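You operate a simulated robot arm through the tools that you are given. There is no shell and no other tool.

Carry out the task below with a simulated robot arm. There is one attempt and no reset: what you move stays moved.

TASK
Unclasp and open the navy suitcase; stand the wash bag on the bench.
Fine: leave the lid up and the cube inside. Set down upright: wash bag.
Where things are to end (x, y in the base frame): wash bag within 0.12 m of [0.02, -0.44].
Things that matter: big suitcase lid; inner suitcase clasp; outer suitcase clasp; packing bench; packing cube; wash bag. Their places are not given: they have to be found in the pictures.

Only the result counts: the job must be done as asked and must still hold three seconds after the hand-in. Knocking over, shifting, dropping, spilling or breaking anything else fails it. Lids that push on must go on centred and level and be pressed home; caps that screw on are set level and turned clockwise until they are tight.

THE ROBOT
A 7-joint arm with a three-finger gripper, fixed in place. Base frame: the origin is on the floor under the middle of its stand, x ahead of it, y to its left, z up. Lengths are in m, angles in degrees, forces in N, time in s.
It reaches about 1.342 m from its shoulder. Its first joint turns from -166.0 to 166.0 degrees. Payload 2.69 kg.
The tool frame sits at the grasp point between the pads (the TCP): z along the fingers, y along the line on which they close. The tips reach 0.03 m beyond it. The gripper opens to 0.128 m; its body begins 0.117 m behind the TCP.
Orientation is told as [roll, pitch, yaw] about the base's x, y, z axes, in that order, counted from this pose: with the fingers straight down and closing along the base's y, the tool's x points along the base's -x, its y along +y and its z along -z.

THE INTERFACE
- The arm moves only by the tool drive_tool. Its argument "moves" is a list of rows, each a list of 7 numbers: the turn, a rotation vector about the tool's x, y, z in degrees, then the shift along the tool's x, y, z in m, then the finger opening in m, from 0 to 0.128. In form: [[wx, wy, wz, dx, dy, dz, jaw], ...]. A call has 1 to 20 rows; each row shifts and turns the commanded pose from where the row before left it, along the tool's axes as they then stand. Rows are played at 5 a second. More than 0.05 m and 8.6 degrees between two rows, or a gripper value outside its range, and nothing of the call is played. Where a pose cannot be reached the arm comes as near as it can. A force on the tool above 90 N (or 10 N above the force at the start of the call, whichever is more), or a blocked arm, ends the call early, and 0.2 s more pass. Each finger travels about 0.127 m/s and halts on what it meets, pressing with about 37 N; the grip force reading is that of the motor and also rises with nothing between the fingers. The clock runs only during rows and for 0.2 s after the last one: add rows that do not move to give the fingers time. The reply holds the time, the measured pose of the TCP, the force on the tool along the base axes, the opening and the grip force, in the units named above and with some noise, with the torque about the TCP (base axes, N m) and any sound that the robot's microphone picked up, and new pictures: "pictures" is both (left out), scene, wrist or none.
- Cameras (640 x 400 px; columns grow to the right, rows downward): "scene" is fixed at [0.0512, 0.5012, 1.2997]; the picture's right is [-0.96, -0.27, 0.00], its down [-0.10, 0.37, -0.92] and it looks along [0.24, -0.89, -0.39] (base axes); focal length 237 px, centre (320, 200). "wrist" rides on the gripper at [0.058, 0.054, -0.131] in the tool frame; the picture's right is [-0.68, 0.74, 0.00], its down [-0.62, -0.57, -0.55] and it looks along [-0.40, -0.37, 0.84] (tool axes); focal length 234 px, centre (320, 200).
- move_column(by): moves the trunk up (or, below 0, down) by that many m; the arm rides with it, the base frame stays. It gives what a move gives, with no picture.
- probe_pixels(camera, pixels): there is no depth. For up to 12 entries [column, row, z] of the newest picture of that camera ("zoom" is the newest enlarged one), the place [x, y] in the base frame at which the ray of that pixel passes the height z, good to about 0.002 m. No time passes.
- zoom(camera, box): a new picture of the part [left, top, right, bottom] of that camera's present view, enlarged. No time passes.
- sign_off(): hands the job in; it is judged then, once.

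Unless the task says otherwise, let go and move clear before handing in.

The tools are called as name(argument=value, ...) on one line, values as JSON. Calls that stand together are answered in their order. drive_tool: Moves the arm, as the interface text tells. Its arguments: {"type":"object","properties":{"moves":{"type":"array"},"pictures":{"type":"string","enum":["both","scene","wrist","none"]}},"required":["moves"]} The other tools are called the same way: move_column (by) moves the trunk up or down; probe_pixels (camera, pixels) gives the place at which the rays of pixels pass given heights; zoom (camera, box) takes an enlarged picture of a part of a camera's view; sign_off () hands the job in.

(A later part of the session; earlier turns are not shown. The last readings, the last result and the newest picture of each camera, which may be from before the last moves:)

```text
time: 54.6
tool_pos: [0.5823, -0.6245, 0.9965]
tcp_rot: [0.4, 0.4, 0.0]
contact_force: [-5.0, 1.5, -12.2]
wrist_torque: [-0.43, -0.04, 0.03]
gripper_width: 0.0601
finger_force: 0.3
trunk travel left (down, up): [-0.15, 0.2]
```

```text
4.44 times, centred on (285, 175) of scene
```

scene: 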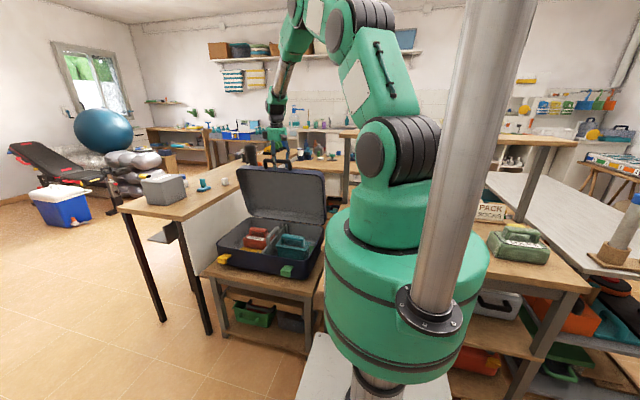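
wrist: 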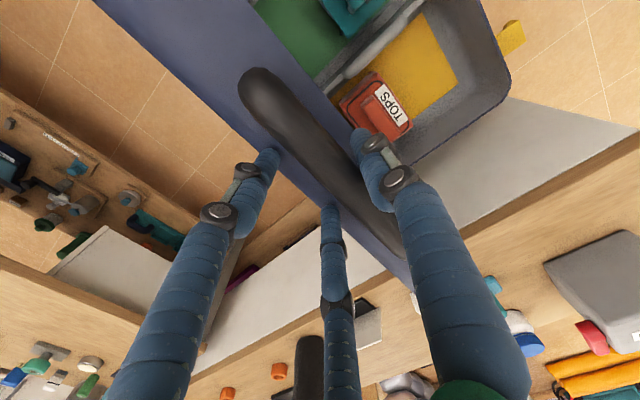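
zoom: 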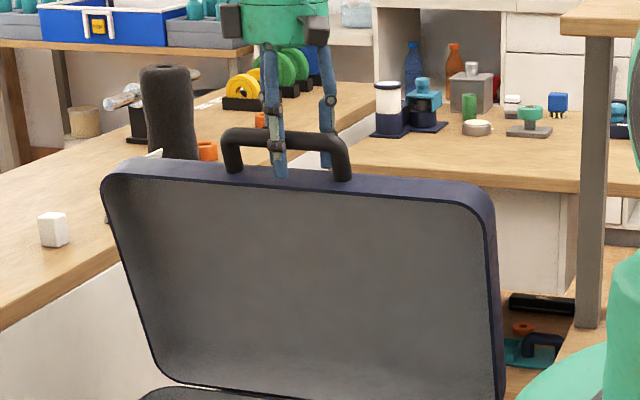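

The lid is nearly vertical with the bar still caged. I'll nudge it further back past vertical toward its stop, keeping the tips off the lid edge.

drive_tool(moves=[[-3, 0, 0, 0, -0.016, -0.003, 0.06], [-3, 0, 0, 0, -0.016, -0.002, 0.06], [0, 0, 0, 0, 0, 0, 0.06]], pictures="wrist")

zoom(camera="scene", box=[200, 140, 330, 300])

```text
time: 55.4
tool_pos: [0.5865, -0.6602, 1.0043]
tcp_rot: [5.9, 0.0, 0.0]
contact_force: [-0.5, -0.9, -25.2]
wrist_torque: [-0.65, -0.07, 0.39]
gripper_width: 0.0566
finger_force: 0.0
trunk travel left (down, up): [-0.15, 0.2]
```

wrist: 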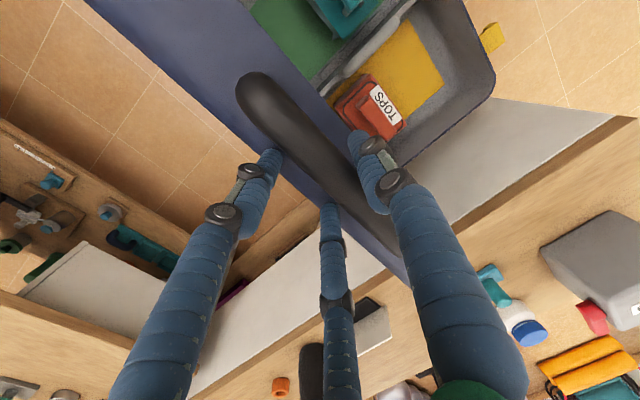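

```text
2.50 times, centred on (265, 220) of scene
```

zoom: 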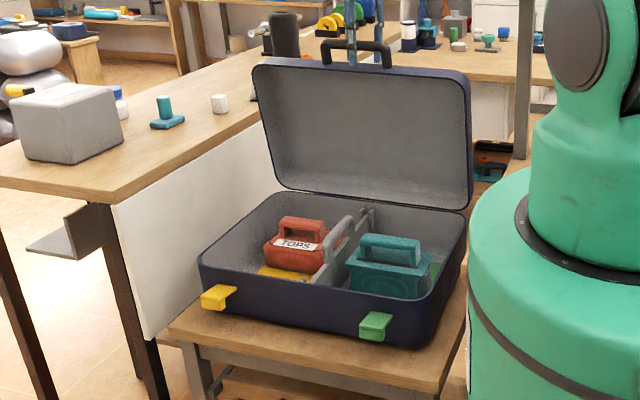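

A 25 N downward force shows the bar is a snug fit and wedged between the fingers. I'll open the jaws to free it and see how the lid rests.

drive_tool(moves=[[0, 0, 0, 0, 0, 0, 0.075], [0, 0, 0, 0, 0, 0, 0.09], [0, 0, 0, 0, 0, 0, 0.1], [0, 0, 0, 0, 0, 0, 0.1]], pictures="wrist")

zoom(camera="scene", box=[200, 140, 330, 300])

```text
time: 56.4
tool_pos: [0.5855, -0.6605, 1.0061]
tcp_rot: [6.0, 0.0, 0.0]
contact_force: [-0.8, -0.7, 0.7]
wrist_torque: [-0.02, 0.0, 0.02]
gripper_width: 0.0997
finger_force: 0.0
trunk travel left (down, up): [-0.15, 0.2]
```

wrist: 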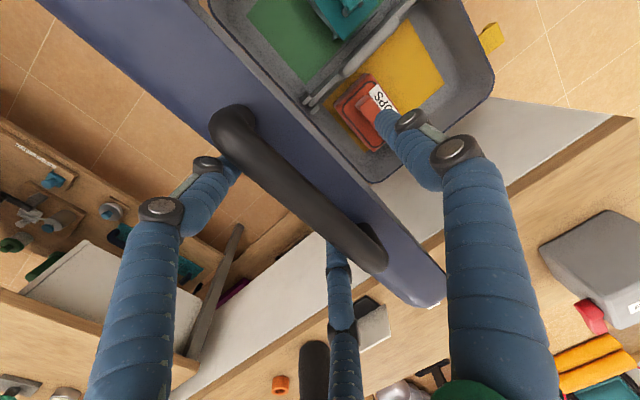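

```text
2.50 times, centred on (265, 220) of scene
```

zoom: 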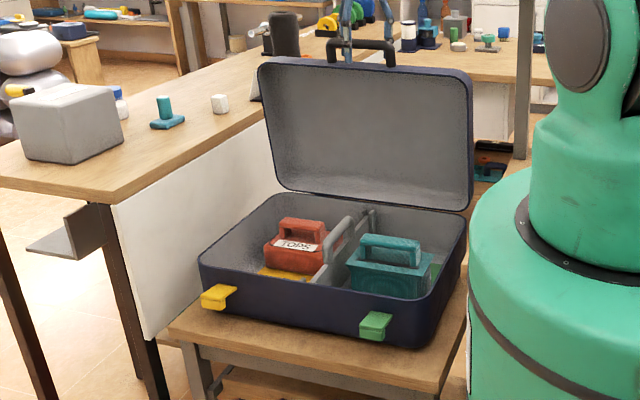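

The forces are gone, and the lid has settled a little further back. I'll open fully and ease the fingers back so that if it's leaning on them, it can settle gently on its stop.

drive_tool(moves=[[0, 0, 0, 0, 0, 0, 0.115], [0, 0, 0, 0, 0, 0, 0.128], [0, 0, 0, 0, -0.008, 0, 0.128], [0, 0, 0, 0, -0.008, 0, 0.128], [0, 0, 0, 0, 0, 0, 0.128]], pictures="wrist")

zoom(camera="scene", box=[200, 140, 330, 300])

```text
time: 57.6
tool_pos: [0.5858, -0.6756, 1.0036]
tcp_rot: [6.0, 0.0, 0.0]
contact_force: [0.2, -0.8, -0.8]
wrist_torque: [0.02, 0.01, 0.04]
gripper_width: 0.1282
finger_force: 0.1
trunk travel left (down, up): [-0.15, 0.2]
```

wrist: 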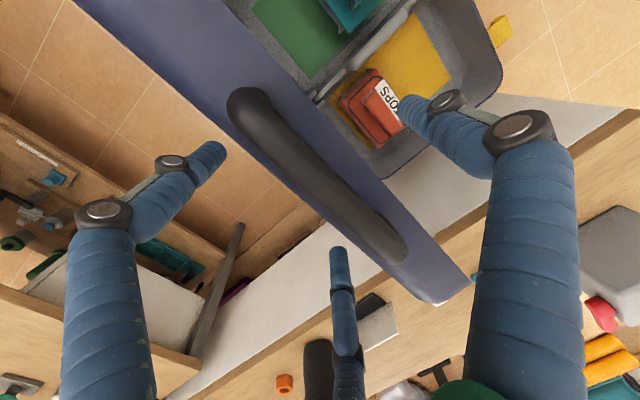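

```text
2.50 times, centred on (265, 220) of scene
```

zoom: 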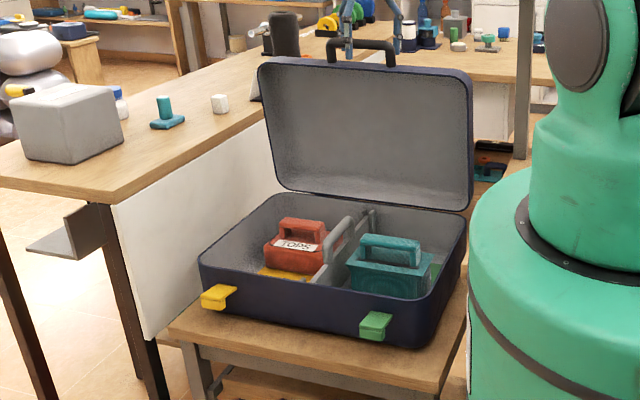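

The lid didn't follow the fingers, so it's resting steadily on its own stop past vertical. I'll withdraw upward along the fingers and level the tool for a look inside.

drive_tool(moves=[[0, 0, 0, 0, 0, -0.03, 0.128], [0, 0, 0, 0, 0, -0.04, 0.128], [0, 0, 0, 0, 0, -0.04, 0.128], [6, 0, 0, 0, 0, -0.03, 0.128], [0, 0, 0, 0, 0.045, 0, 0.128], [0, 0, 0, 0, 0.045, 0, 0.128], [0, 0, 0, 0, 0.045, 0, 0.128], [0, 0, 0, 0.03, 0.035, 0, 0.128], [0, 0, 0, 0.04, 0.02, 0, 0.128], [0, 0, 0, 0, 0, 0, 0.128]], pictures="both")

zoom(camera="scene", box=[200, 140, 330, 300])

```text
time: 59.8
tool_pos: [0.511, -0.4997, 1.1446]
tcp_rot: [0.0, 0.0, 0.0]
contact_force: [-0.4, -0.9, 0.6]
wrist_torque: [0.0, -0.08, -0.01]
gripper_width: 0.128
finger_force: 0.0
trunk travel left (down, up): [-0.15, 0.2]
```

scene: 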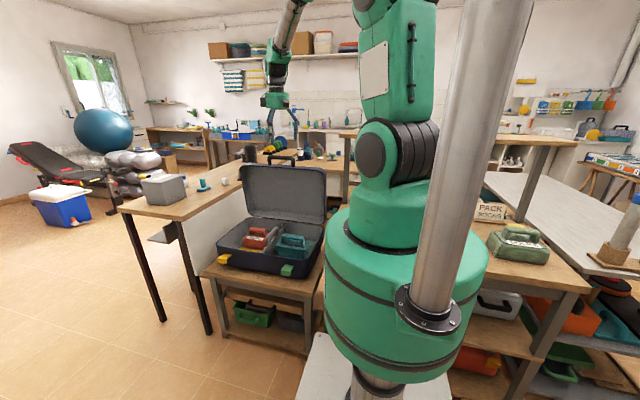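
wrist: 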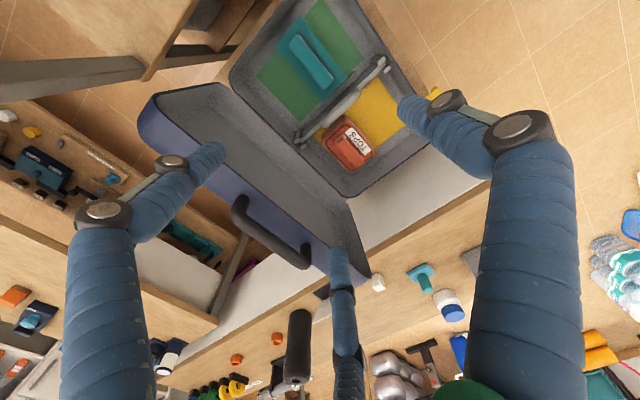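

```text
2.50 times, centred on (265, 220) of scene
```

zoom: 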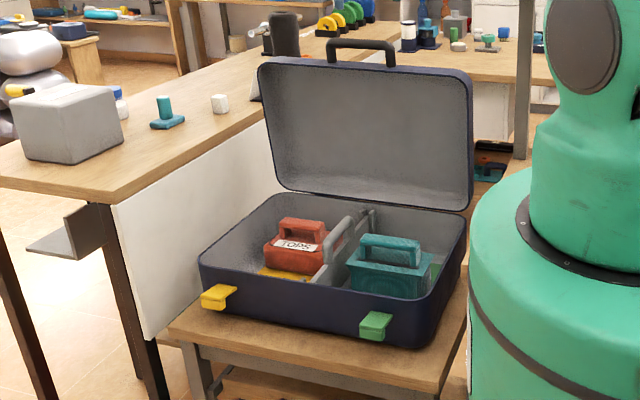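

The lid is standing on its own. The teal wash bag on the green mat is at wrist (310,60), and I'll zoom in on it and the TOPS cube.

zoom(camera="wrist", box=[230, 0, 430, 180])

zoom(camera="scene", box=[220, 215, 330, 285])

zoom(camera="wrist", box=[100, 0, 300, 130])

```text
2.22 times, centred on (330, 90) of wrist
```

zoom: 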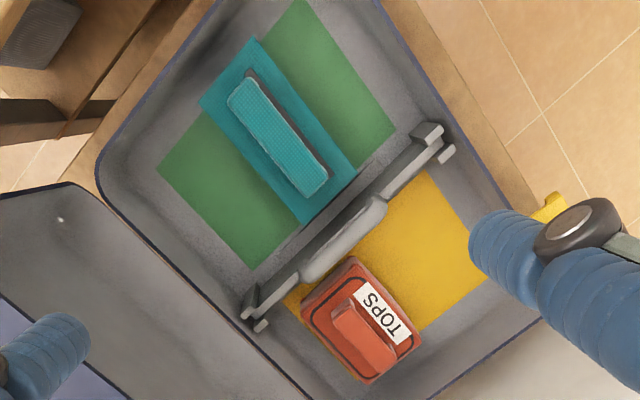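

```text
5.71 times, centred on (275, 250) of scene
```

zoom: 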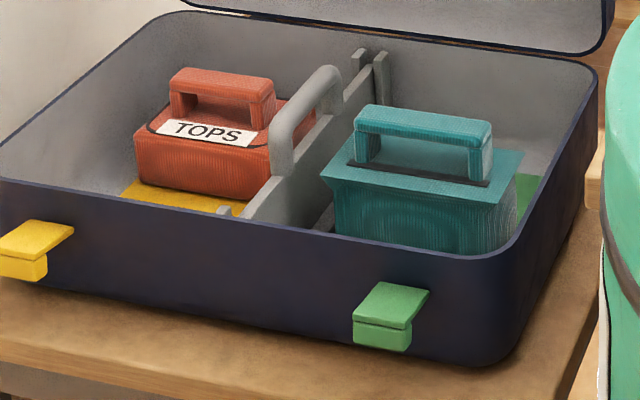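

```text
3.08 times, centred on (200, 65) of wrist
```

zoom: 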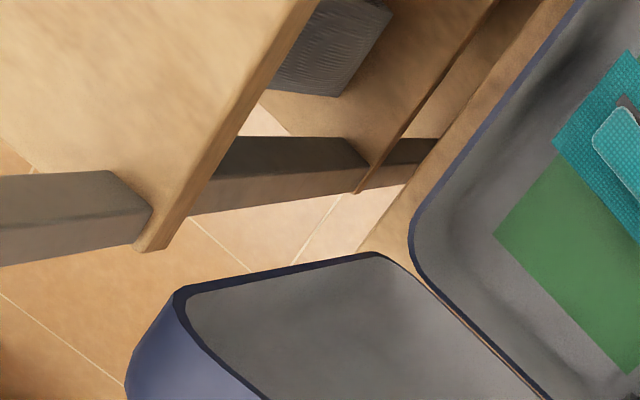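

The teal bag's handle bar runs along x, with its centre near wrist (311,62) and scene (293,238). I'll triangulate the handle and the bag body.

probe_pixels(camera="wrist", pixels=[[311.1, 62.1, 0.6], [311.1, 62.1, 0.64], [311.1, 62.1, 0.68], [295.3, 41.4, 0.64], [327.7, 83.2, 0.64], [285, 46, 0.6], [314, 18, 0.6], [355, 82, 0.6], [324, 100, 0.6]])

probe_pixels(camera="scene", pixels=[[293.2, 236.5, 0.6], [293.2, 236.5, 0.64], [293.2, 236.5, 0.68], [282, 233.5, 0.64], [304.5, 237, 0.64], [276, 245.5, 0.6], [307.5, 252, 0.6], [366, 250, 0.6]])

```text
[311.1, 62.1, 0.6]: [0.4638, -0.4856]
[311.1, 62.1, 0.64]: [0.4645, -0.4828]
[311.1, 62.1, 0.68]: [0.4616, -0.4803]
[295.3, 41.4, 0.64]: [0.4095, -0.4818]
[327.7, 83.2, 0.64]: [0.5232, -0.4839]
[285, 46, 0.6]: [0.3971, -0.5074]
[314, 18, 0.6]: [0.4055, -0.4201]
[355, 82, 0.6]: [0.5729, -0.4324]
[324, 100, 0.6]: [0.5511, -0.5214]
```

```text
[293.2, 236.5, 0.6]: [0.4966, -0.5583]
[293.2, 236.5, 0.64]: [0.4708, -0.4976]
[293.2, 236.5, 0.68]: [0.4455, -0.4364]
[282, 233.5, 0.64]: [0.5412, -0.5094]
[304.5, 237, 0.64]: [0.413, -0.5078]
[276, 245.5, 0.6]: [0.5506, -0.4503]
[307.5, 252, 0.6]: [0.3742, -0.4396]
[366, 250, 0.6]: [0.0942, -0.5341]
```

The handle bar's top centre is at about (0.464,-0.482,0.650), running along x. Before grasping, I want to see the drop-off spot near (0.02,-0.44), so I'll move over and turn the wrist camera toward it.

drive_tool(moves=[[0, 0, 0, 0.0216, 0.04, 0, 0.128], [0, 0, 0, 0.0216, 0.04, 0, 0.128], [0, 0, 0, 0.0216, 0.04, 0, 0.128], [0, 0, 0, 0.0216, 0.04, 0, 0.128], [0, 0, 0, 0.0216, 0.04, 0, 0.128], [0, 0, 0, 0.0216, 0.04, 0, 0.128], [0, 0, 0, 0.0216, 0.04, 0, 0.128], [0, 0, 8.2, 0, 0, 0, 0.128], [0, 0, 8.2, 0, 0, 0, 0.128], [0, 0, 8.2, 0, 0, 0, 0.128], [0, 0, 8.2, 0, 0, 0, 0.128], [0, 0, 8.2, 0, 0, 0, 0.128], [0, 0, 8.2, 0, 0, 0, 0.128], [0, 0, 8.2, 0, 0, 0, 0.128], [0, 0, 8.2, 0, 0, 0, 0.128], [0, 0, 8.2, 0, 0, 0, 0.128], [0, 0, 8.2, 0, 0, 0, 0.128], [0, 0, 8, 0, 0, 0, 0.128]], pictures="both")

```text
time: 63.6
tool_pos: [0.3632, -0.2199, 1.1435]
tcp_rot: [0.0, 0.1, -90.1]
contact_force: [0.1, 1.0, 0.3]
wrist_torque: [0.04, -0.01, 0.0]
gripper_width: 0.1281
finger_force: 0.1
trunk travel left (down, up): [-0.15, 0.2]
```

scene: 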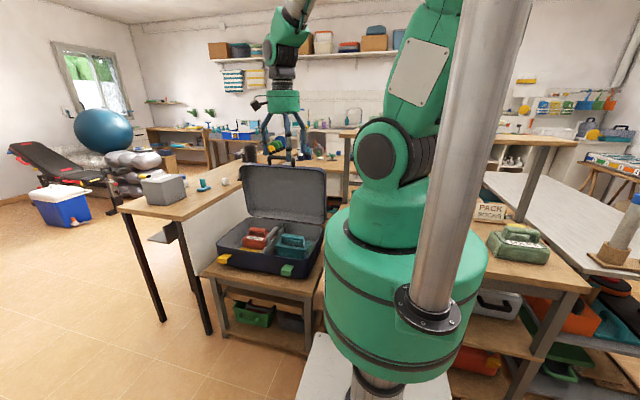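
wrist: 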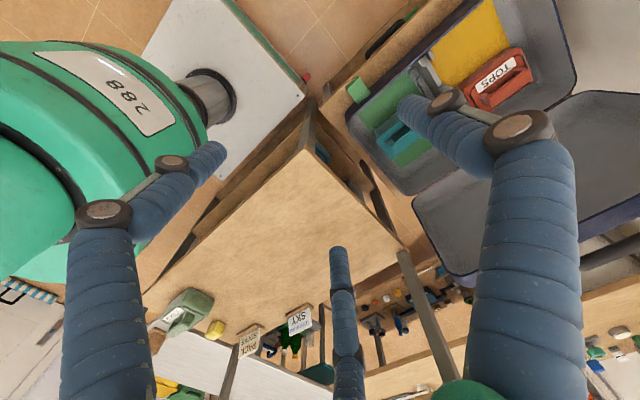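

I can see the wooden packing bench in the middle, with its near corner at wrist (308,150) and the SOCKS bag at (185,310). I'll zoom and work out the bench height.

zoom(camera="wrist", box=[140, 100, 440, 300])

zoom(camera="wrist", box=[120, 250, 420, 400])

probe_pixels(camera="wrist", pixels=[[308, 152, 0.5], [308, 152, 0.6], [308, 152, 0.7], [308, 152, 0.75], [400, 250, 0.7], [400, 250, 0.75], [185, 315, 0.7], [185, 315, 0.75], [185, 315, 0.8], [145, 310, 0.7], [145, 310, 0.75]])

probe_pixels(camera="scene", pixels=[[518, 250, 0.65], [518, 250, 0.7], [518, 250, 0.75], [518, 250, 0.8], [591, 292, 0.65], [591, 292, 0.7], [591, 292, 0.75], [490, 220, 0.7], [490, 220, 0.75]])

```text
2.00 times, centred on (290, 200) of wrist
```

zoom: 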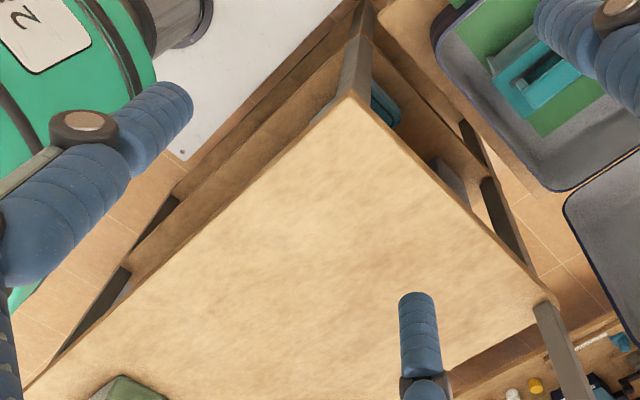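

```text
2.13 times, centred on (270, 325) of wrist
```

zoom: 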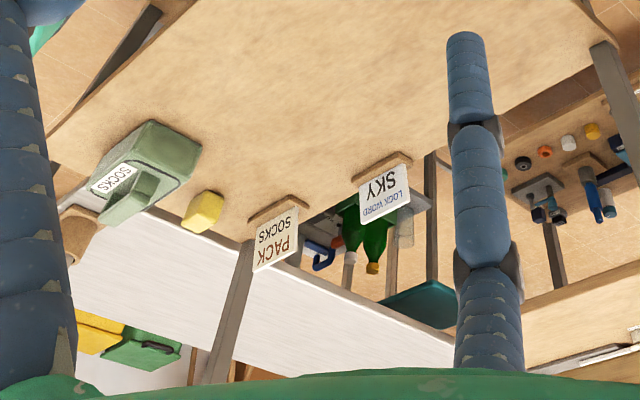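

```text
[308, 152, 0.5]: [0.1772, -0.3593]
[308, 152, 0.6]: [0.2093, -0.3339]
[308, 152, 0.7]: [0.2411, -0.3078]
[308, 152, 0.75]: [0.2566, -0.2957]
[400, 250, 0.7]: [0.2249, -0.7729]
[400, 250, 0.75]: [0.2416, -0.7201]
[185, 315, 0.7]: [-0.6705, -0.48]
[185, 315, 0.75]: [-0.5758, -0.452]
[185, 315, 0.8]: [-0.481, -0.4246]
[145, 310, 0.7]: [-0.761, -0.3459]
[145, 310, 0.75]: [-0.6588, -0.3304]
```

```text
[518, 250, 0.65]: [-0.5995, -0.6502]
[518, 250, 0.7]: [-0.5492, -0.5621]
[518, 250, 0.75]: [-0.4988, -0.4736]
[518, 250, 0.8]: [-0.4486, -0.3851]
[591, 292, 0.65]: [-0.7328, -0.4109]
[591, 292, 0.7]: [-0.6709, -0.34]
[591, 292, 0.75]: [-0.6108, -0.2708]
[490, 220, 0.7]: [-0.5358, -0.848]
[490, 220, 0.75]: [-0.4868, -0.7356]
```

probe_pixels(camera="wrist", pixels=[[250.3, 328.8, 0.65], [250.3, 328.8, 0.7], [250.3, 328.8, 0.75], [215, 325, 0.7], [215, 325, 0.75]])

probe_pixels(camera="scene", pixels=[[489.5, 221.5, 0.65], [489.5, 221.5, 0.7], [489.5, 221.5, 0.75], [516, 226.5, 0.7], [516, 226.5, 0.75], [516, 226.5, 0.8]])

zoom(camera="scene", box=[460, 190, 600, 300])

```text
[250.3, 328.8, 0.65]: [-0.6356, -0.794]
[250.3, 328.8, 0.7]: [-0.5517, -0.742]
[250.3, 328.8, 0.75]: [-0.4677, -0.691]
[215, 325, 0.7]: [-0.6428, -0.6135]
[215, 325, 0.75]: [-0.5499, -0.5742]
```

```text
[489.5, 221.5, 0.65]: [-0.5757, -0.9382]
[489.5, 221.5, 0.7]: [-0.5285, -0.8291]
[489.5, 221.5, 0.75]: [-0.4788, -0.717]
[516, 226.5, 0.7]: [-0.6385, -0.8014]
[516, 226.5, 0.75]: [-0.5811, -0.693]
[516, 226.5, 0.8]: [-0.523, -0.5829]
```

```text
3.64 times, centred on (530, 245) of scene
```

zoom: 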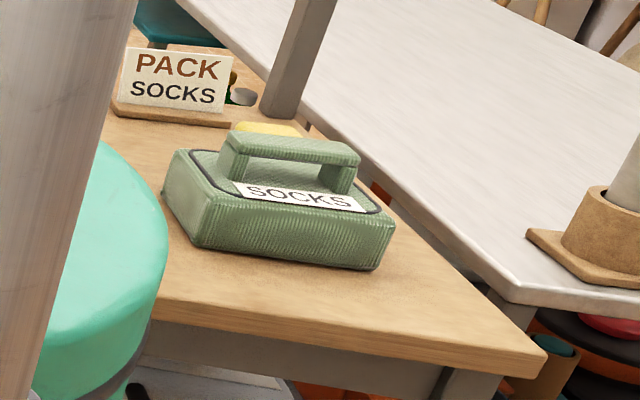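

The bench looks to be around z≈0.75, but I want a firmer number. I'll lower the camera straight down and compare the same bench corner.

drive_tool(moves=[[0, 0, 0, 0, 0, 0.045, 0.128], [0, 0, 0, 0, 0, 0.045, 0.128], [0, 0, 0, 0, 0, 0.045, 0.128], [0, 0, 0, 0, 0, 0.045, 0.128], [0, 0, 0, 0, 0, 0, 0.128]], pictures="wrist")

zoom(camera="wrist", box=[140, 60, 440, 260])

```text
time: 64.8
tool_pos: [0.3643, -0.222, 0.9645]
tcp_rot: [0.1, 0.1, -90.0]
contact_force: [-0.4, -0.4, 0.0]
wrist_torque: [0.01, 0.05, 0.03]
gripper_width: 0.1281
finger_force: 0.0
trunk travel left (down, up): [-0.15, 0.2]
```

wrist: 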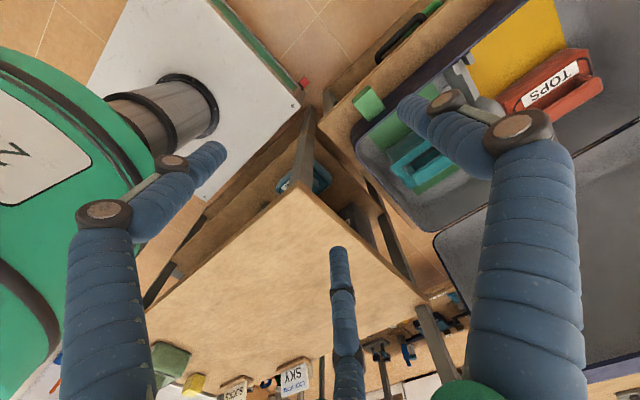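

```text
2.00 times, centred on (290, 160) of wrist
```

zoom: 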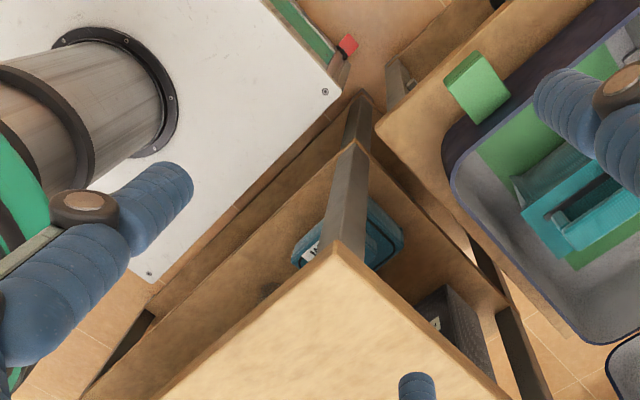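

Comparing the two views puts the bench top at z≈0.737, its near corner at about (0.26,-0.283), and the target spot clear. Now I'll turn back and move above the wash bag.

drive_tool(moves=[[0, 0, -8.2, 0, 0, -0.008, 0.128], [0, 0, -8.2, 0, 0, -0.008, 0.128], [0, 0, -8.2, 0, 0, -0.008, 0.128], [0, 0, -8.2, 0, 0, -0.008, 0.128], [0, 0, -8.2, 0, 0, -0.008, 0.128], [0, 0, -8.2, 0, 0, -0.008, 0.128], [0, 0, -8.2, 0, 0, -0.008, 0.128], [0, 0, -8.2, 0, 0, -0.008, 0.128], [0, 0, -8.2, 0, 0, 0, 0.128], [0, 0, -8.2, 0, 0, 0, 0.128], [0, 0, -8, 0, 0, 0, 0.128], [0, 0, 0, -0.0167, -0.0433, 0, 0.11], [0, 0, 0, -0.0167, -0.0433, 0, 0.1], [0, 0, 0, -0.0167, -0.0433, 0, 0.09], [0, 0, 0, -0.0167, -0.0433, 0, 0.09], [0, 0, 0, -0.0167, -0.0433, 0, 0.09], [0, 0, 0, -0.0167, -0.0433, 0, 0.09], [0, 0, 0, 0, 0, 0, 0.09]], pictures="both")

zoom(camera="wrist", box=[200, 0, 420, 160])

```text
time: 68.6
tool_pos: [0.4653, -0.4817, 1.0271]
tcp_rot: [0.1, 0.0, 0.1]
contact_force: [0.1, 0.2, -0.9]
wrist_torque: [0.06, 0.08, -0.01]
gripper_width: 0.09
finger_force: 0.0
trunk travel left (down, up): [-0.15, 0.2]
```

scene: 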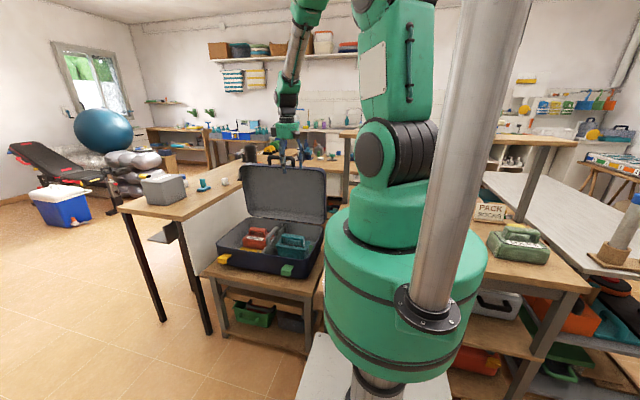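
wrist: 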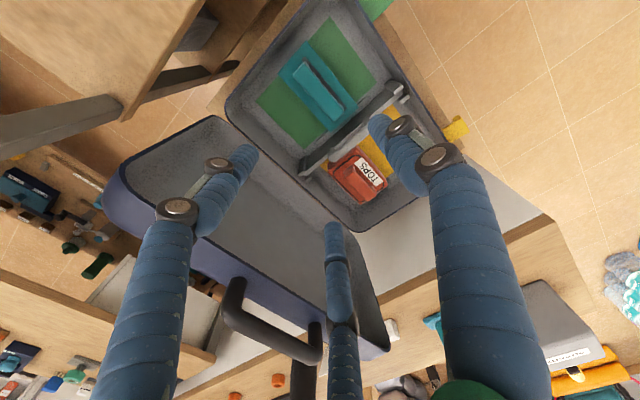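

```text
2.50 times, centred on (310, 80) of wrist
```

zoom: 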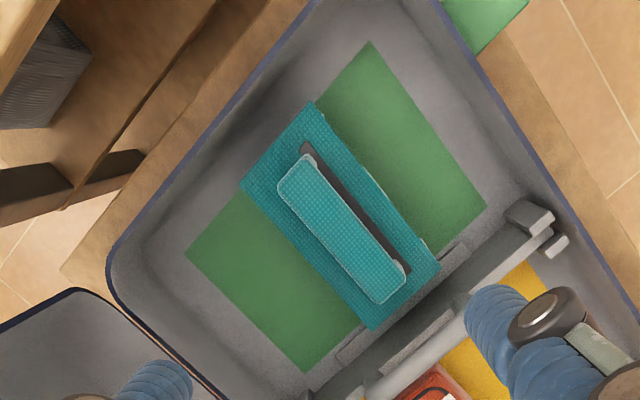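

I'm above the bag, with the handle bar centred at wrist (318,91). I'll probe it once more to refine the grasp point before going down.

probe_pixels(camera="wrist", pixels=[[318, 91.2, 0.64], [318, 91.2, 0.65], [318, 91.2, 0.66], [298, 68, 0.65], [338.5, 113.5, 0.65], [278.4, 74, 0.61], [308, 40.4, 0.61], [358, 106.8, 0.61], [330, 132, 0.61]])

zoom(camera="scene", box=[260, 220, 330, 270])

```text
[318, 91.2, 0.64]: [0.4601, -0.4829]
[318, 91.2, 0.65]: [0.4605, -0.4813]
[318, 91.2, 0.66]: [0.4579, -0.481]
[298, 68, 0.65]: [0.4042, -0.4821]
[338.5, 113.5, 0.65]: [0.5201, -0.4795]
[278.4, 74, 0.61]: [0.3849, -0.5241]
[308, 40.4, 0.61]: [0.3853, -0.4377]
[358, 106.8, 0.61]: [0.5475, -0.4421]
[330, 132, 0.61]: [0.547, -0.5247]
```

```text
8.00 times, centred on (295, 245) of scene
```

zoom: 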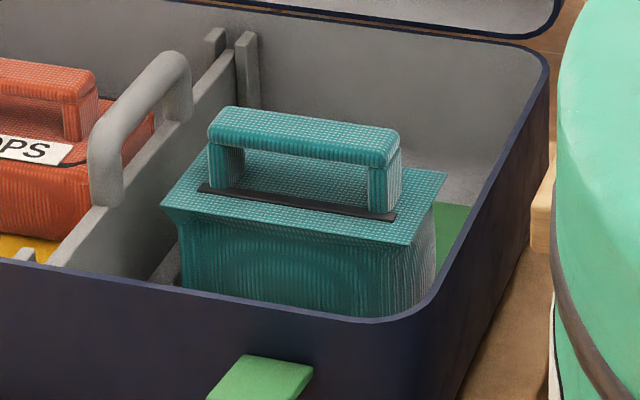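

The handle bar is centred at (0.461,-0.4815), about 0.118 long and 0.028 wide, and the bag top is near z≈0.61. I'll open the jaws to 0.11, offset slightly so the bar sits between the fingers, and go down to just above the grasp height.

drive_tool(moves=[[0, 0, 0, 0.002, -0.006, 0, 0.11], [0, 0, 0, 0, 0, 0.045, 0.11], [0, 0, 0, 0, 0, 0.045, 0.11], [0, 0, 0, 0, 0, 0.045, 0.11], [0, 0, 0, 0, 0, 0.045, 0.11], [0, 0, 0, 0, 0, 0.045, 0.11], [0, 0, 0, 0, 0, 0.045, 0.11], [0, 0, 0, 0, 0, 0.03, 0.11], [0, 0, 0, 0, 0, 0, 0.11]], pictures="both")

zoom(camera="wrist", box=[180, 60, 460, 280])

zoom(camera="scene", box=[240, 190, 340, 280])

```text
time: 70.6
tool_pos: [0.4622, -0.4851, 0.7267]
tcp_rot: [0.0, 0.0, 0.0]
contact_force: [0.1, -0.3, -1.3]
wrist_torque: [0.0, 0.01, -0.02]
gripper_width: 0.11
finger_force: 0.1
trunk travel left (down, up): [-0.15, 0.2]
```

scene: 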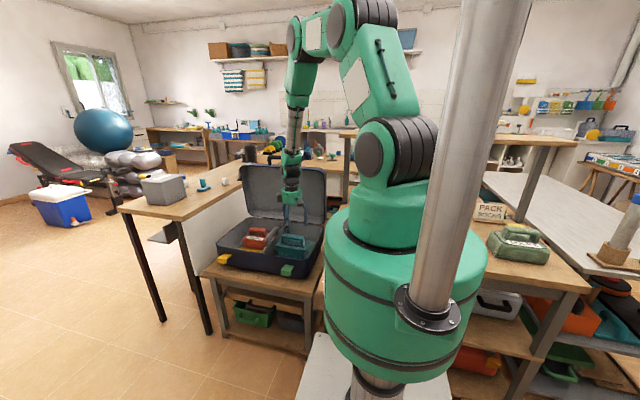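
wrist: 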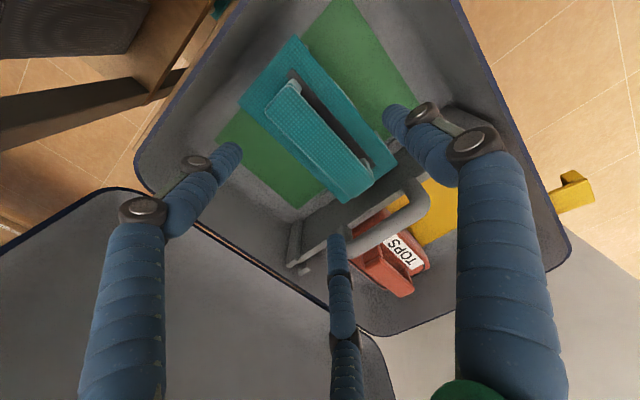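

```text
1.82 times, centred on (320, 170) of wrist
```

zoom: 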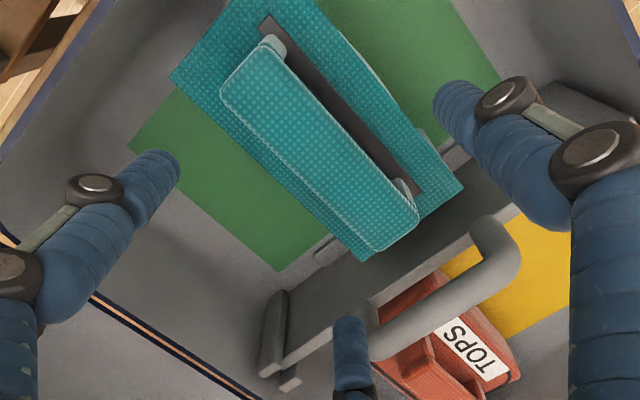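

```text
4.44 times, centred on (290, 235) of scene
```

zoom: 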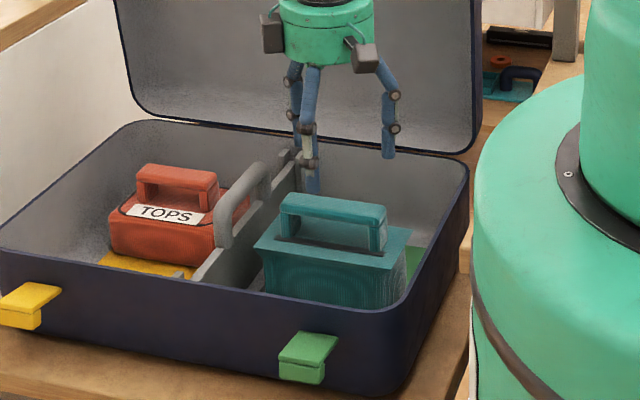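

The measured finger positions clear the bar on both sides. I'll go down the remaining 8 cm to grasp height.

drive_tool(moves=[[0, 0, 0, 0, 0, 0.03, 0.11], [0, 0, 0, 0, 0, 0.03, 0.11], [0, 0, 0, 0, 0, 0.012, 0.11], [0, 0, 0, 0, 0, 0.006, 0.11], [0, 0, 0, 0, 0, 0, 0.11]], pictures="both")

zoom(camera="wrist", box=[180, 60, 460, 280])

zoom(camera="scene", box=[250, 200, 330, 275])

```text
time: 71.8
tool_pos: [0.4635, -0.4858, 0.6484]
tcp_rot: [-0.1, 0.0, 0.0]
contact_force: [0.3, 0.1, -0.4]
wrist_torque: [-0.02, -0.01, -0.01]
gripper_width: 0.1099
finger_force: 0.0
trunk travel left (down, up): [-0.15, 0.2]
```

scene: 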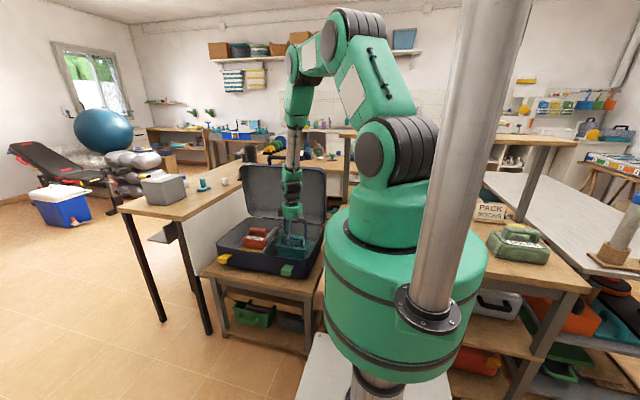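
wrist: 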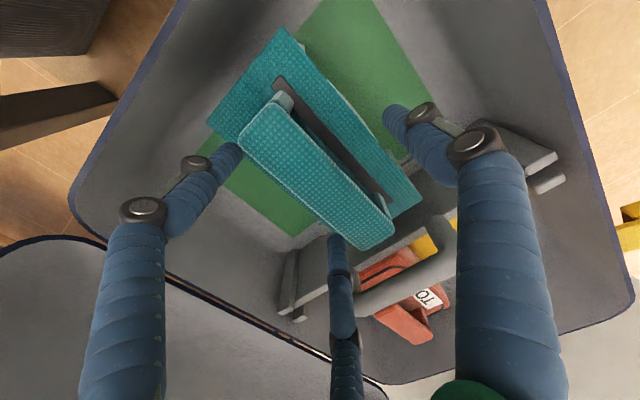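

```text
1.82 times, centred on (320, 170) of wrist
```

zoom: 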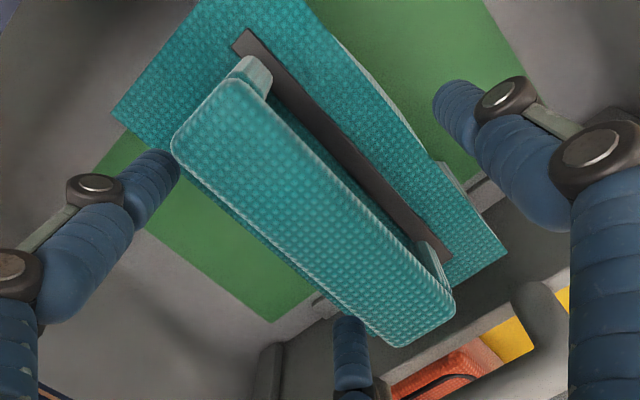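

```text
5.33 times, centred on (290, 238) of scene
```

zoom: 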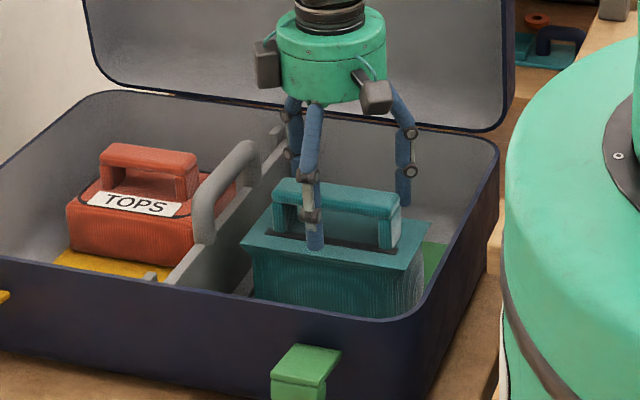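

The bar is between the fingers and no contact shows. I'll close gradually on the handle.

drive_tool(moves=[[0, 0, 0, 0, 0, 0, 0.09], [0, 0, 0, 0, 0, 0, 0.07], [0, 0, 0, 0, 0, 0, 0.055], [0, 0, 0, 0, 0, 0, 0.04], [0, 0, 0, 0, 0, 0, 0.02], [0, 0, 0, 0, 0, 0, 0.0], [0, 0, 0, 0, 0, 0, 0.0], [0, 0, 0, 0, 0, 0, 0.0]], pictures="both")

zoom(camera="wrist", box=[180, 60, 460, 280])

zoom(camera="scene", box=[250, 200, 330, 275])

```text
time: 73.6
tool_pos: [0.4624, -0.4848, 0.6502]
tcp_rot: [0.1, -0.1, 0.0]
contact_force: [1.2, -0.3, 2.0]
wrist_torque: [0.12, 0.0, 0.01]
gripper_width: 0.0486
finger_force: 37.5
trunk travel left (down, up): [-0.15, 0.2]
```

scene: 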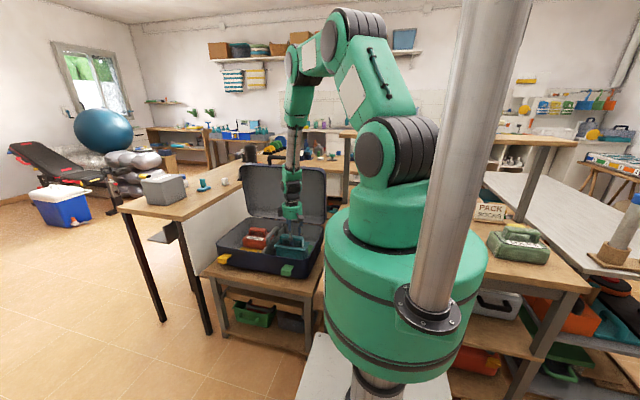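
wrist: 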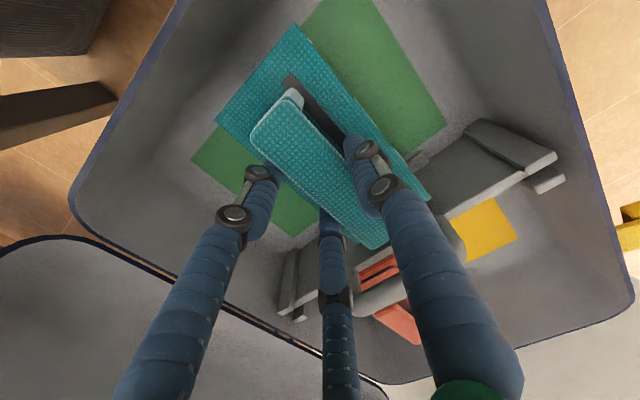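

```text
1.82 times, centred on (320, 170) of wrist
```

zoom: 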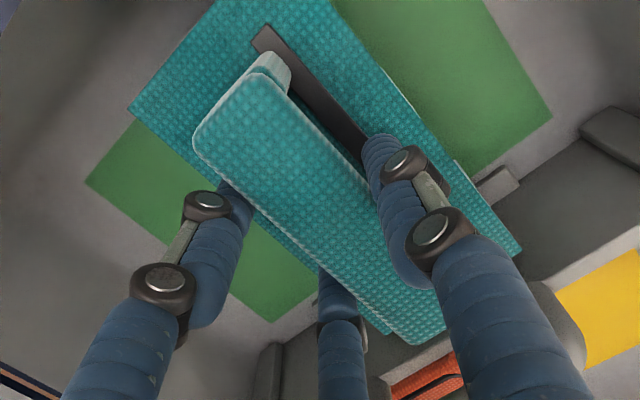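

```text
5.33 times, centred on (290, 238) of scene
```

zoom: 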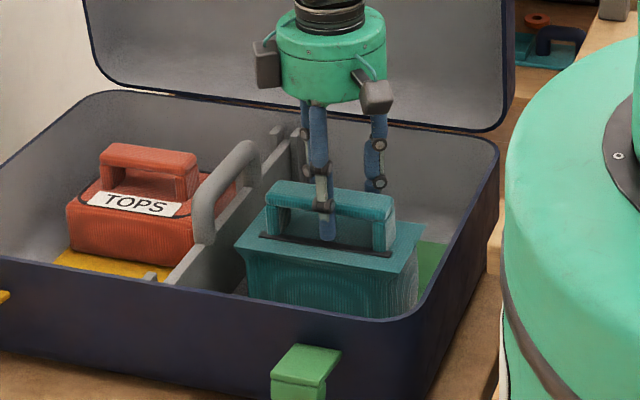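

The grip is firm: width 0.0486 and 37.5 N on the bar. I'll lift gently a few cm and check the weight and hold.

drive_tool(moves=[[0, 0, 0, 0, 0, -0.01, 0], [0, 0, 0, 0, 0, -0.01, 0], [0, 0, 0, 0, 0, -0.01, 0], [0, 0, 0, 0, 0, 0, 0]], pictures="wrist")

zoom(camera="scene", box=[250, 200, 330, 275])

```text
time: 74.6
tool_pos: [0.4618, -0.4869, 0.6798]
tcp_rot: [0.1, 0.0, 0.0]
contact_force: [0.5, -0.1, -2.7]
wrist_torque: [-0.03, 0.02, 0.01]
gripper_width: 0.0486
finger_force: 36.8
trunk travel left (down, up): [-0.15, 0.2]
```

wrist: 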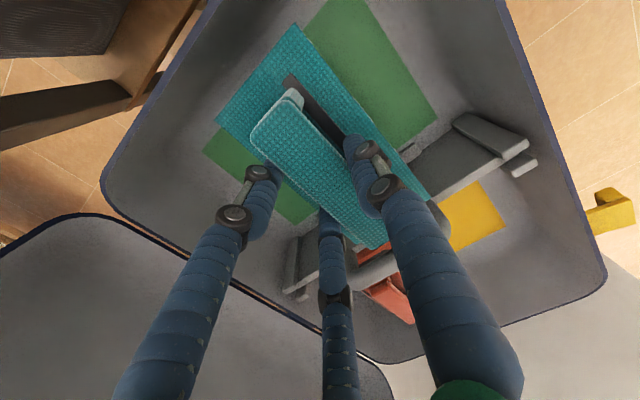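

```text
5.33 times, centred on (290, 238) of scene
```

zoom: 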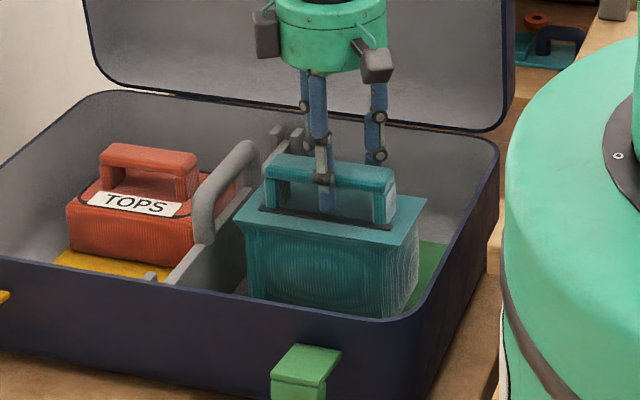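

The bag lifts cleanly at about 0.3 kg with no slip. I'll raise it straight up, well clear of the suitcase and bench heights.

drive_tool(moves=[[0, 0, 0, 0, 0, -0.03, 0], [0, 0, 0, 0, 0, -0.04, 0], [0, 0, 0, 0, 0, -0.04, 0], [0, 0, 0, 0, 0, -0.04, 0], [0, 0, 0, 0, 0, -0.04, 0], [0, 0, 0, 0, 0, -0.04, 0], [0, 0, 0, 0, 0, -0.04, 0], [0, 0, 0, 0, 0, -0.03, 0], [0, 0, 0, 0, 0, 0, 0]], pictures="both")

```text
time: 76.6
tool_pos: [0.4605, -0.4841, 0.9779]
tcp_rot: [-0.1, -0.1, 0.0]
contact_force: [-0.2, 0.2, -2.3]
wrist_torque: [-0.05, -0.02, 0.02]
gripper_width: 0.0487
finger_force: 37.3
trunk travel left (down, up): [-0.15, 0.2]
```

scene: 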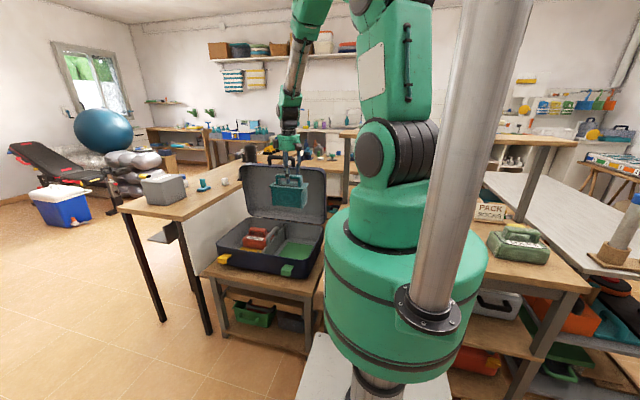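
wrist: 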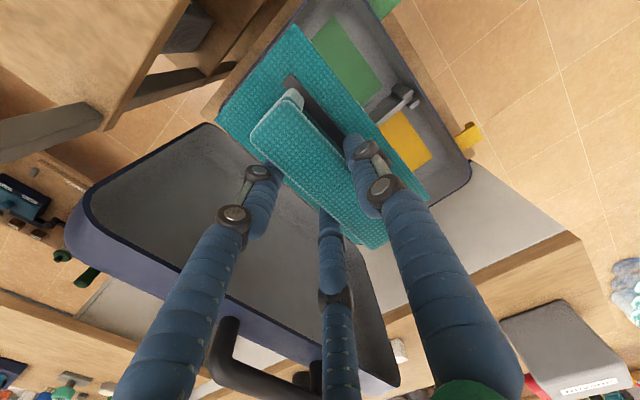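

The bag is hanging level, clear of everything. There's a shelf on posts behind the packing bench, around scene (350-578,130-145), so I'll check where it overhangs before swinging across.

zoom(camera="scene", box=[320, 100, 600, 275])

probe_pixels(camera="scene", pixels=[[505, 243, 0.74], [548, 147, 1.0], [548, 147, 1.1], [548, 147, 1.2], [578, 143, 1.1], [345, 137, 1.1], [345, 137, 1.2], [345, 137, 1.0]])

zoom(camera="wrist", box=[0, 0, 250, 200])

```text
2.29 times, centred on (460, 188) of scene
```

zoom: 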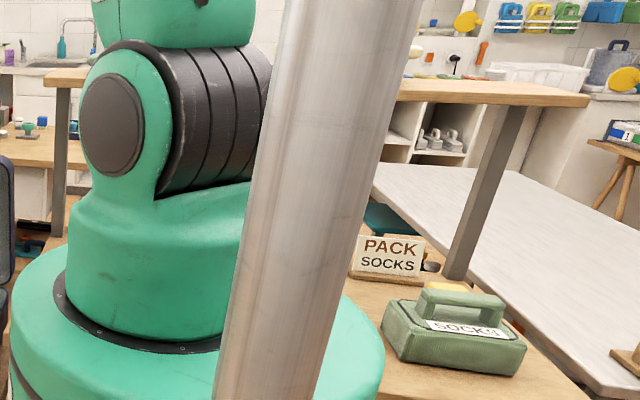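

```text
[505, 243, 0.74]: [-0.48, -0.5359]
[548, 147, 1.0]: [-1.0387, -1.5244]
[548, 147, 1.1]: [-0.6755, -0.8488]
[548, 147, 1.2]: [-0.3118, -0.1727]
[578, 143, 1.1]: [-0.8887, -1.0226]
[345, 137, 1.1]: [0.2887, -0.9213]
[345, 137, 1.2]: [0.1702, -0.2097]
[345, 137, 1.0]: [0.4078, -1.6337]
```

```text
2.00 times, centred on (125, 100) of wrist
```

zoom: 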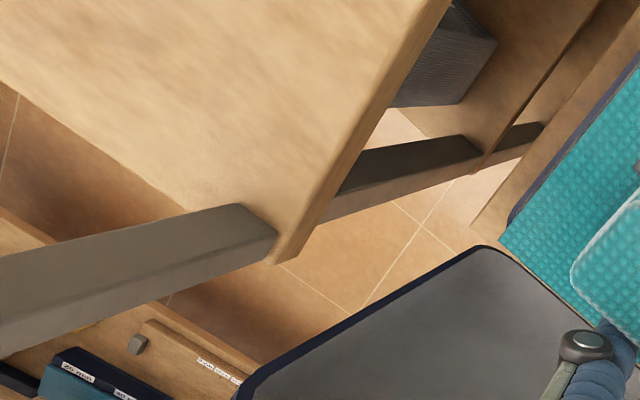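

The shelf sits at z≈1.12 and stays behind about y≈-0.70, so it's clear of the drop-off. I'll carry the bag toward (0.05,-0.42) at this height, starting with half the distance.

drive_tool(moves=[[0, 0, 0, 0.03, 0.005, 0, 0], [0, 0, 0, 0.035, 0.006, 0, 0], [0, 0, 0, 0.035, 0.006, 0, 0], [0, 0, 0, 0.035, 0.006, 0, 0], [0, 0, 0, 0.035, 0.006, 0, 0], [0, 0, 0, 0.03, 0.005, 0, 0], [0, 0, 0, 0, 0, 0, 0]], pictures="both")

```text
time: 78.2
tool_pos: [0.2608, -0.4496, 0.9792]
tcp_rot: [-0.1, 0.0, 0.0]
contact_force: [0.2, 1.3, -2.5]
wrist_torque: [0.0, -0.05, 0.02]
gripper_width: 0.0484
finger_force: 36.8
trunk travel left (down, up): [-0.15, 0.2]
```

scene: 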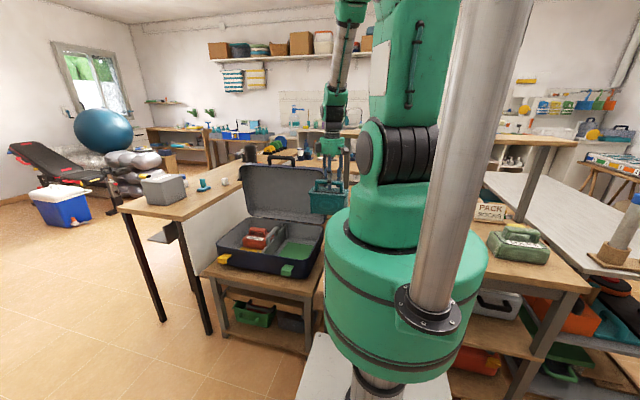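
wrist: 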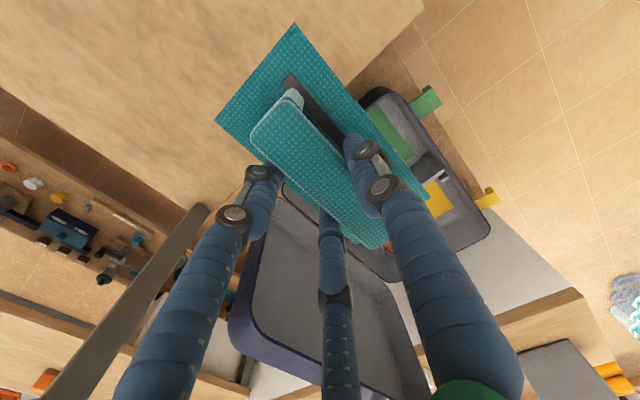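

The carry is going smoothly and the bench surface is now below. I'll continue to the target spot.

drive_tool(moves=[[0, 0, 0, 0.035, 0.005, 0, 0], [0, 0, 0, 0.035, 0.005, 0, 0], [0, 0, 0, 0.035, 0.004, 0, 0], [0, 0, 0, 0.035, 0.004, 0, 0], [0, 0, 0, 0.035, 0.004, 0, 0], [0, 0, 0, 0.03, 0.004, 0, 0], [0, 0, 0, 0, 0, 0, 0]], pictures="both")

```text
time: 79.8
tool_pos: [0.0549, -0.4236, 0.981]
tcp_rot: [0.0, 0.0, 0.0]
contact_force: [-0.1, 0.2, -3.1]
wrist_torque: [-0.05, -0.03, 0.0]
gripper_width: 0.0483
finger_force: 36.9
trunk travel left (down, up): [-0.15, 0.2]
```

scene: 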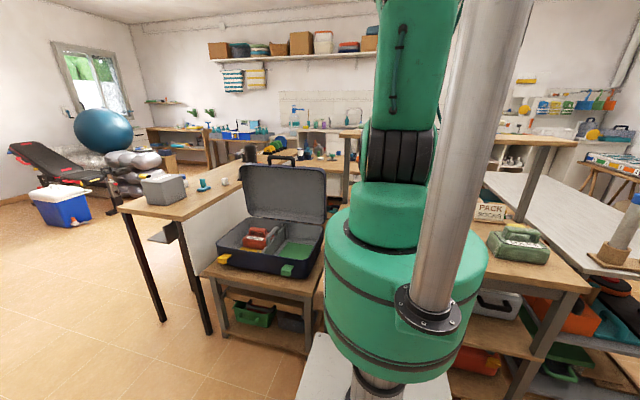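
wrist: 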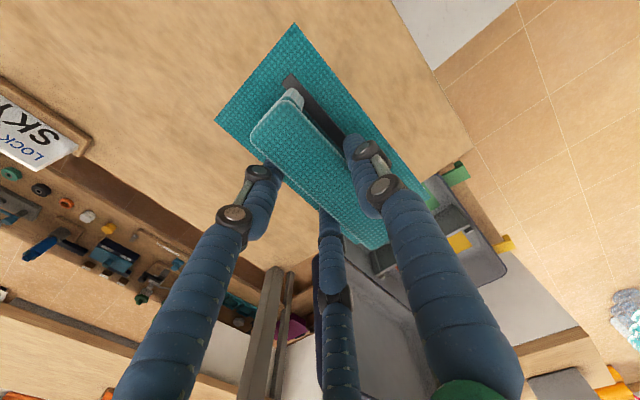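

I'm over the target at (0.055,-0.424), the bag is level, and the bench below is clear. I'll lower to about 2 cm above the expected touchdown, then go slowly.

drive_tool(moves=[[0, 0, 0, 0, 0, 0.03, 0], [0, 0, 0, 0, 0, 0.03, 0], [0, 0, 0, 0, 0, 0.025, 0], [0, 0, 0, 0, 0, 0, 0]], pictures="wrist")

drive_tool(moves=[[0, 0, 0, 0, 0, 0.006, 0], [0, 0, 0, 0, 0, 0, 0]], pictures="none")

drive_tool(moves=[[0, 0, 0, 0, 0, 0.005, 0], [0, 0, 0, 0, 0, 0, 0]], pictures="none")

```text
time: 80.8
tool_pos: [0.0561, -0.4274, 0.8974]
tcp_rot: [-0.4, 0.1, -0.1]
contact_force: [-2.1, -1.8, 55.7]
wrist_torque: [0.15, -0.15, -0.1]
gripper_width: 0.0523
finger_force: 36.8
trunk travel left (down, up): [-0.15, 0.2]
```

wrist: 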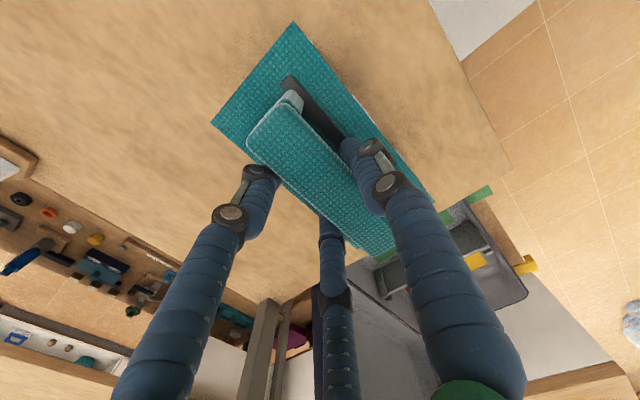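

```text
time: 81.4
tool_pos: [0.0566, -0.4262, 0.8889]
tcp_rot: [-0.2, -0.1, 0.1]
contact_force: [-2.9, -13.1, 34.2]
wrist_torque: [-1.08, 0.78, 0.5]
gripper_width: 0.0557
finger_force: 37.5
trunk travel left (down, up): [-0.15, 0.2]
```

```text
time: 81.8
tool_pos: [0.0567, -0.4274, 0.8888]
tcp_rot: [-0.4, 0.0, -0.1]
contact_force: [-5.7, 12.4, 49.0]
wrist_torque: [-0.14, 2.11, -0.52]
gripper_width: 0.0553
finger_force: 36.6
trunk travel left (down, up): [-0.15, 0.2]
stopped in row 2: the force on the tool passed its limit at 105 N (the readings are from after the stop); the commanded pose is now the measured one
```

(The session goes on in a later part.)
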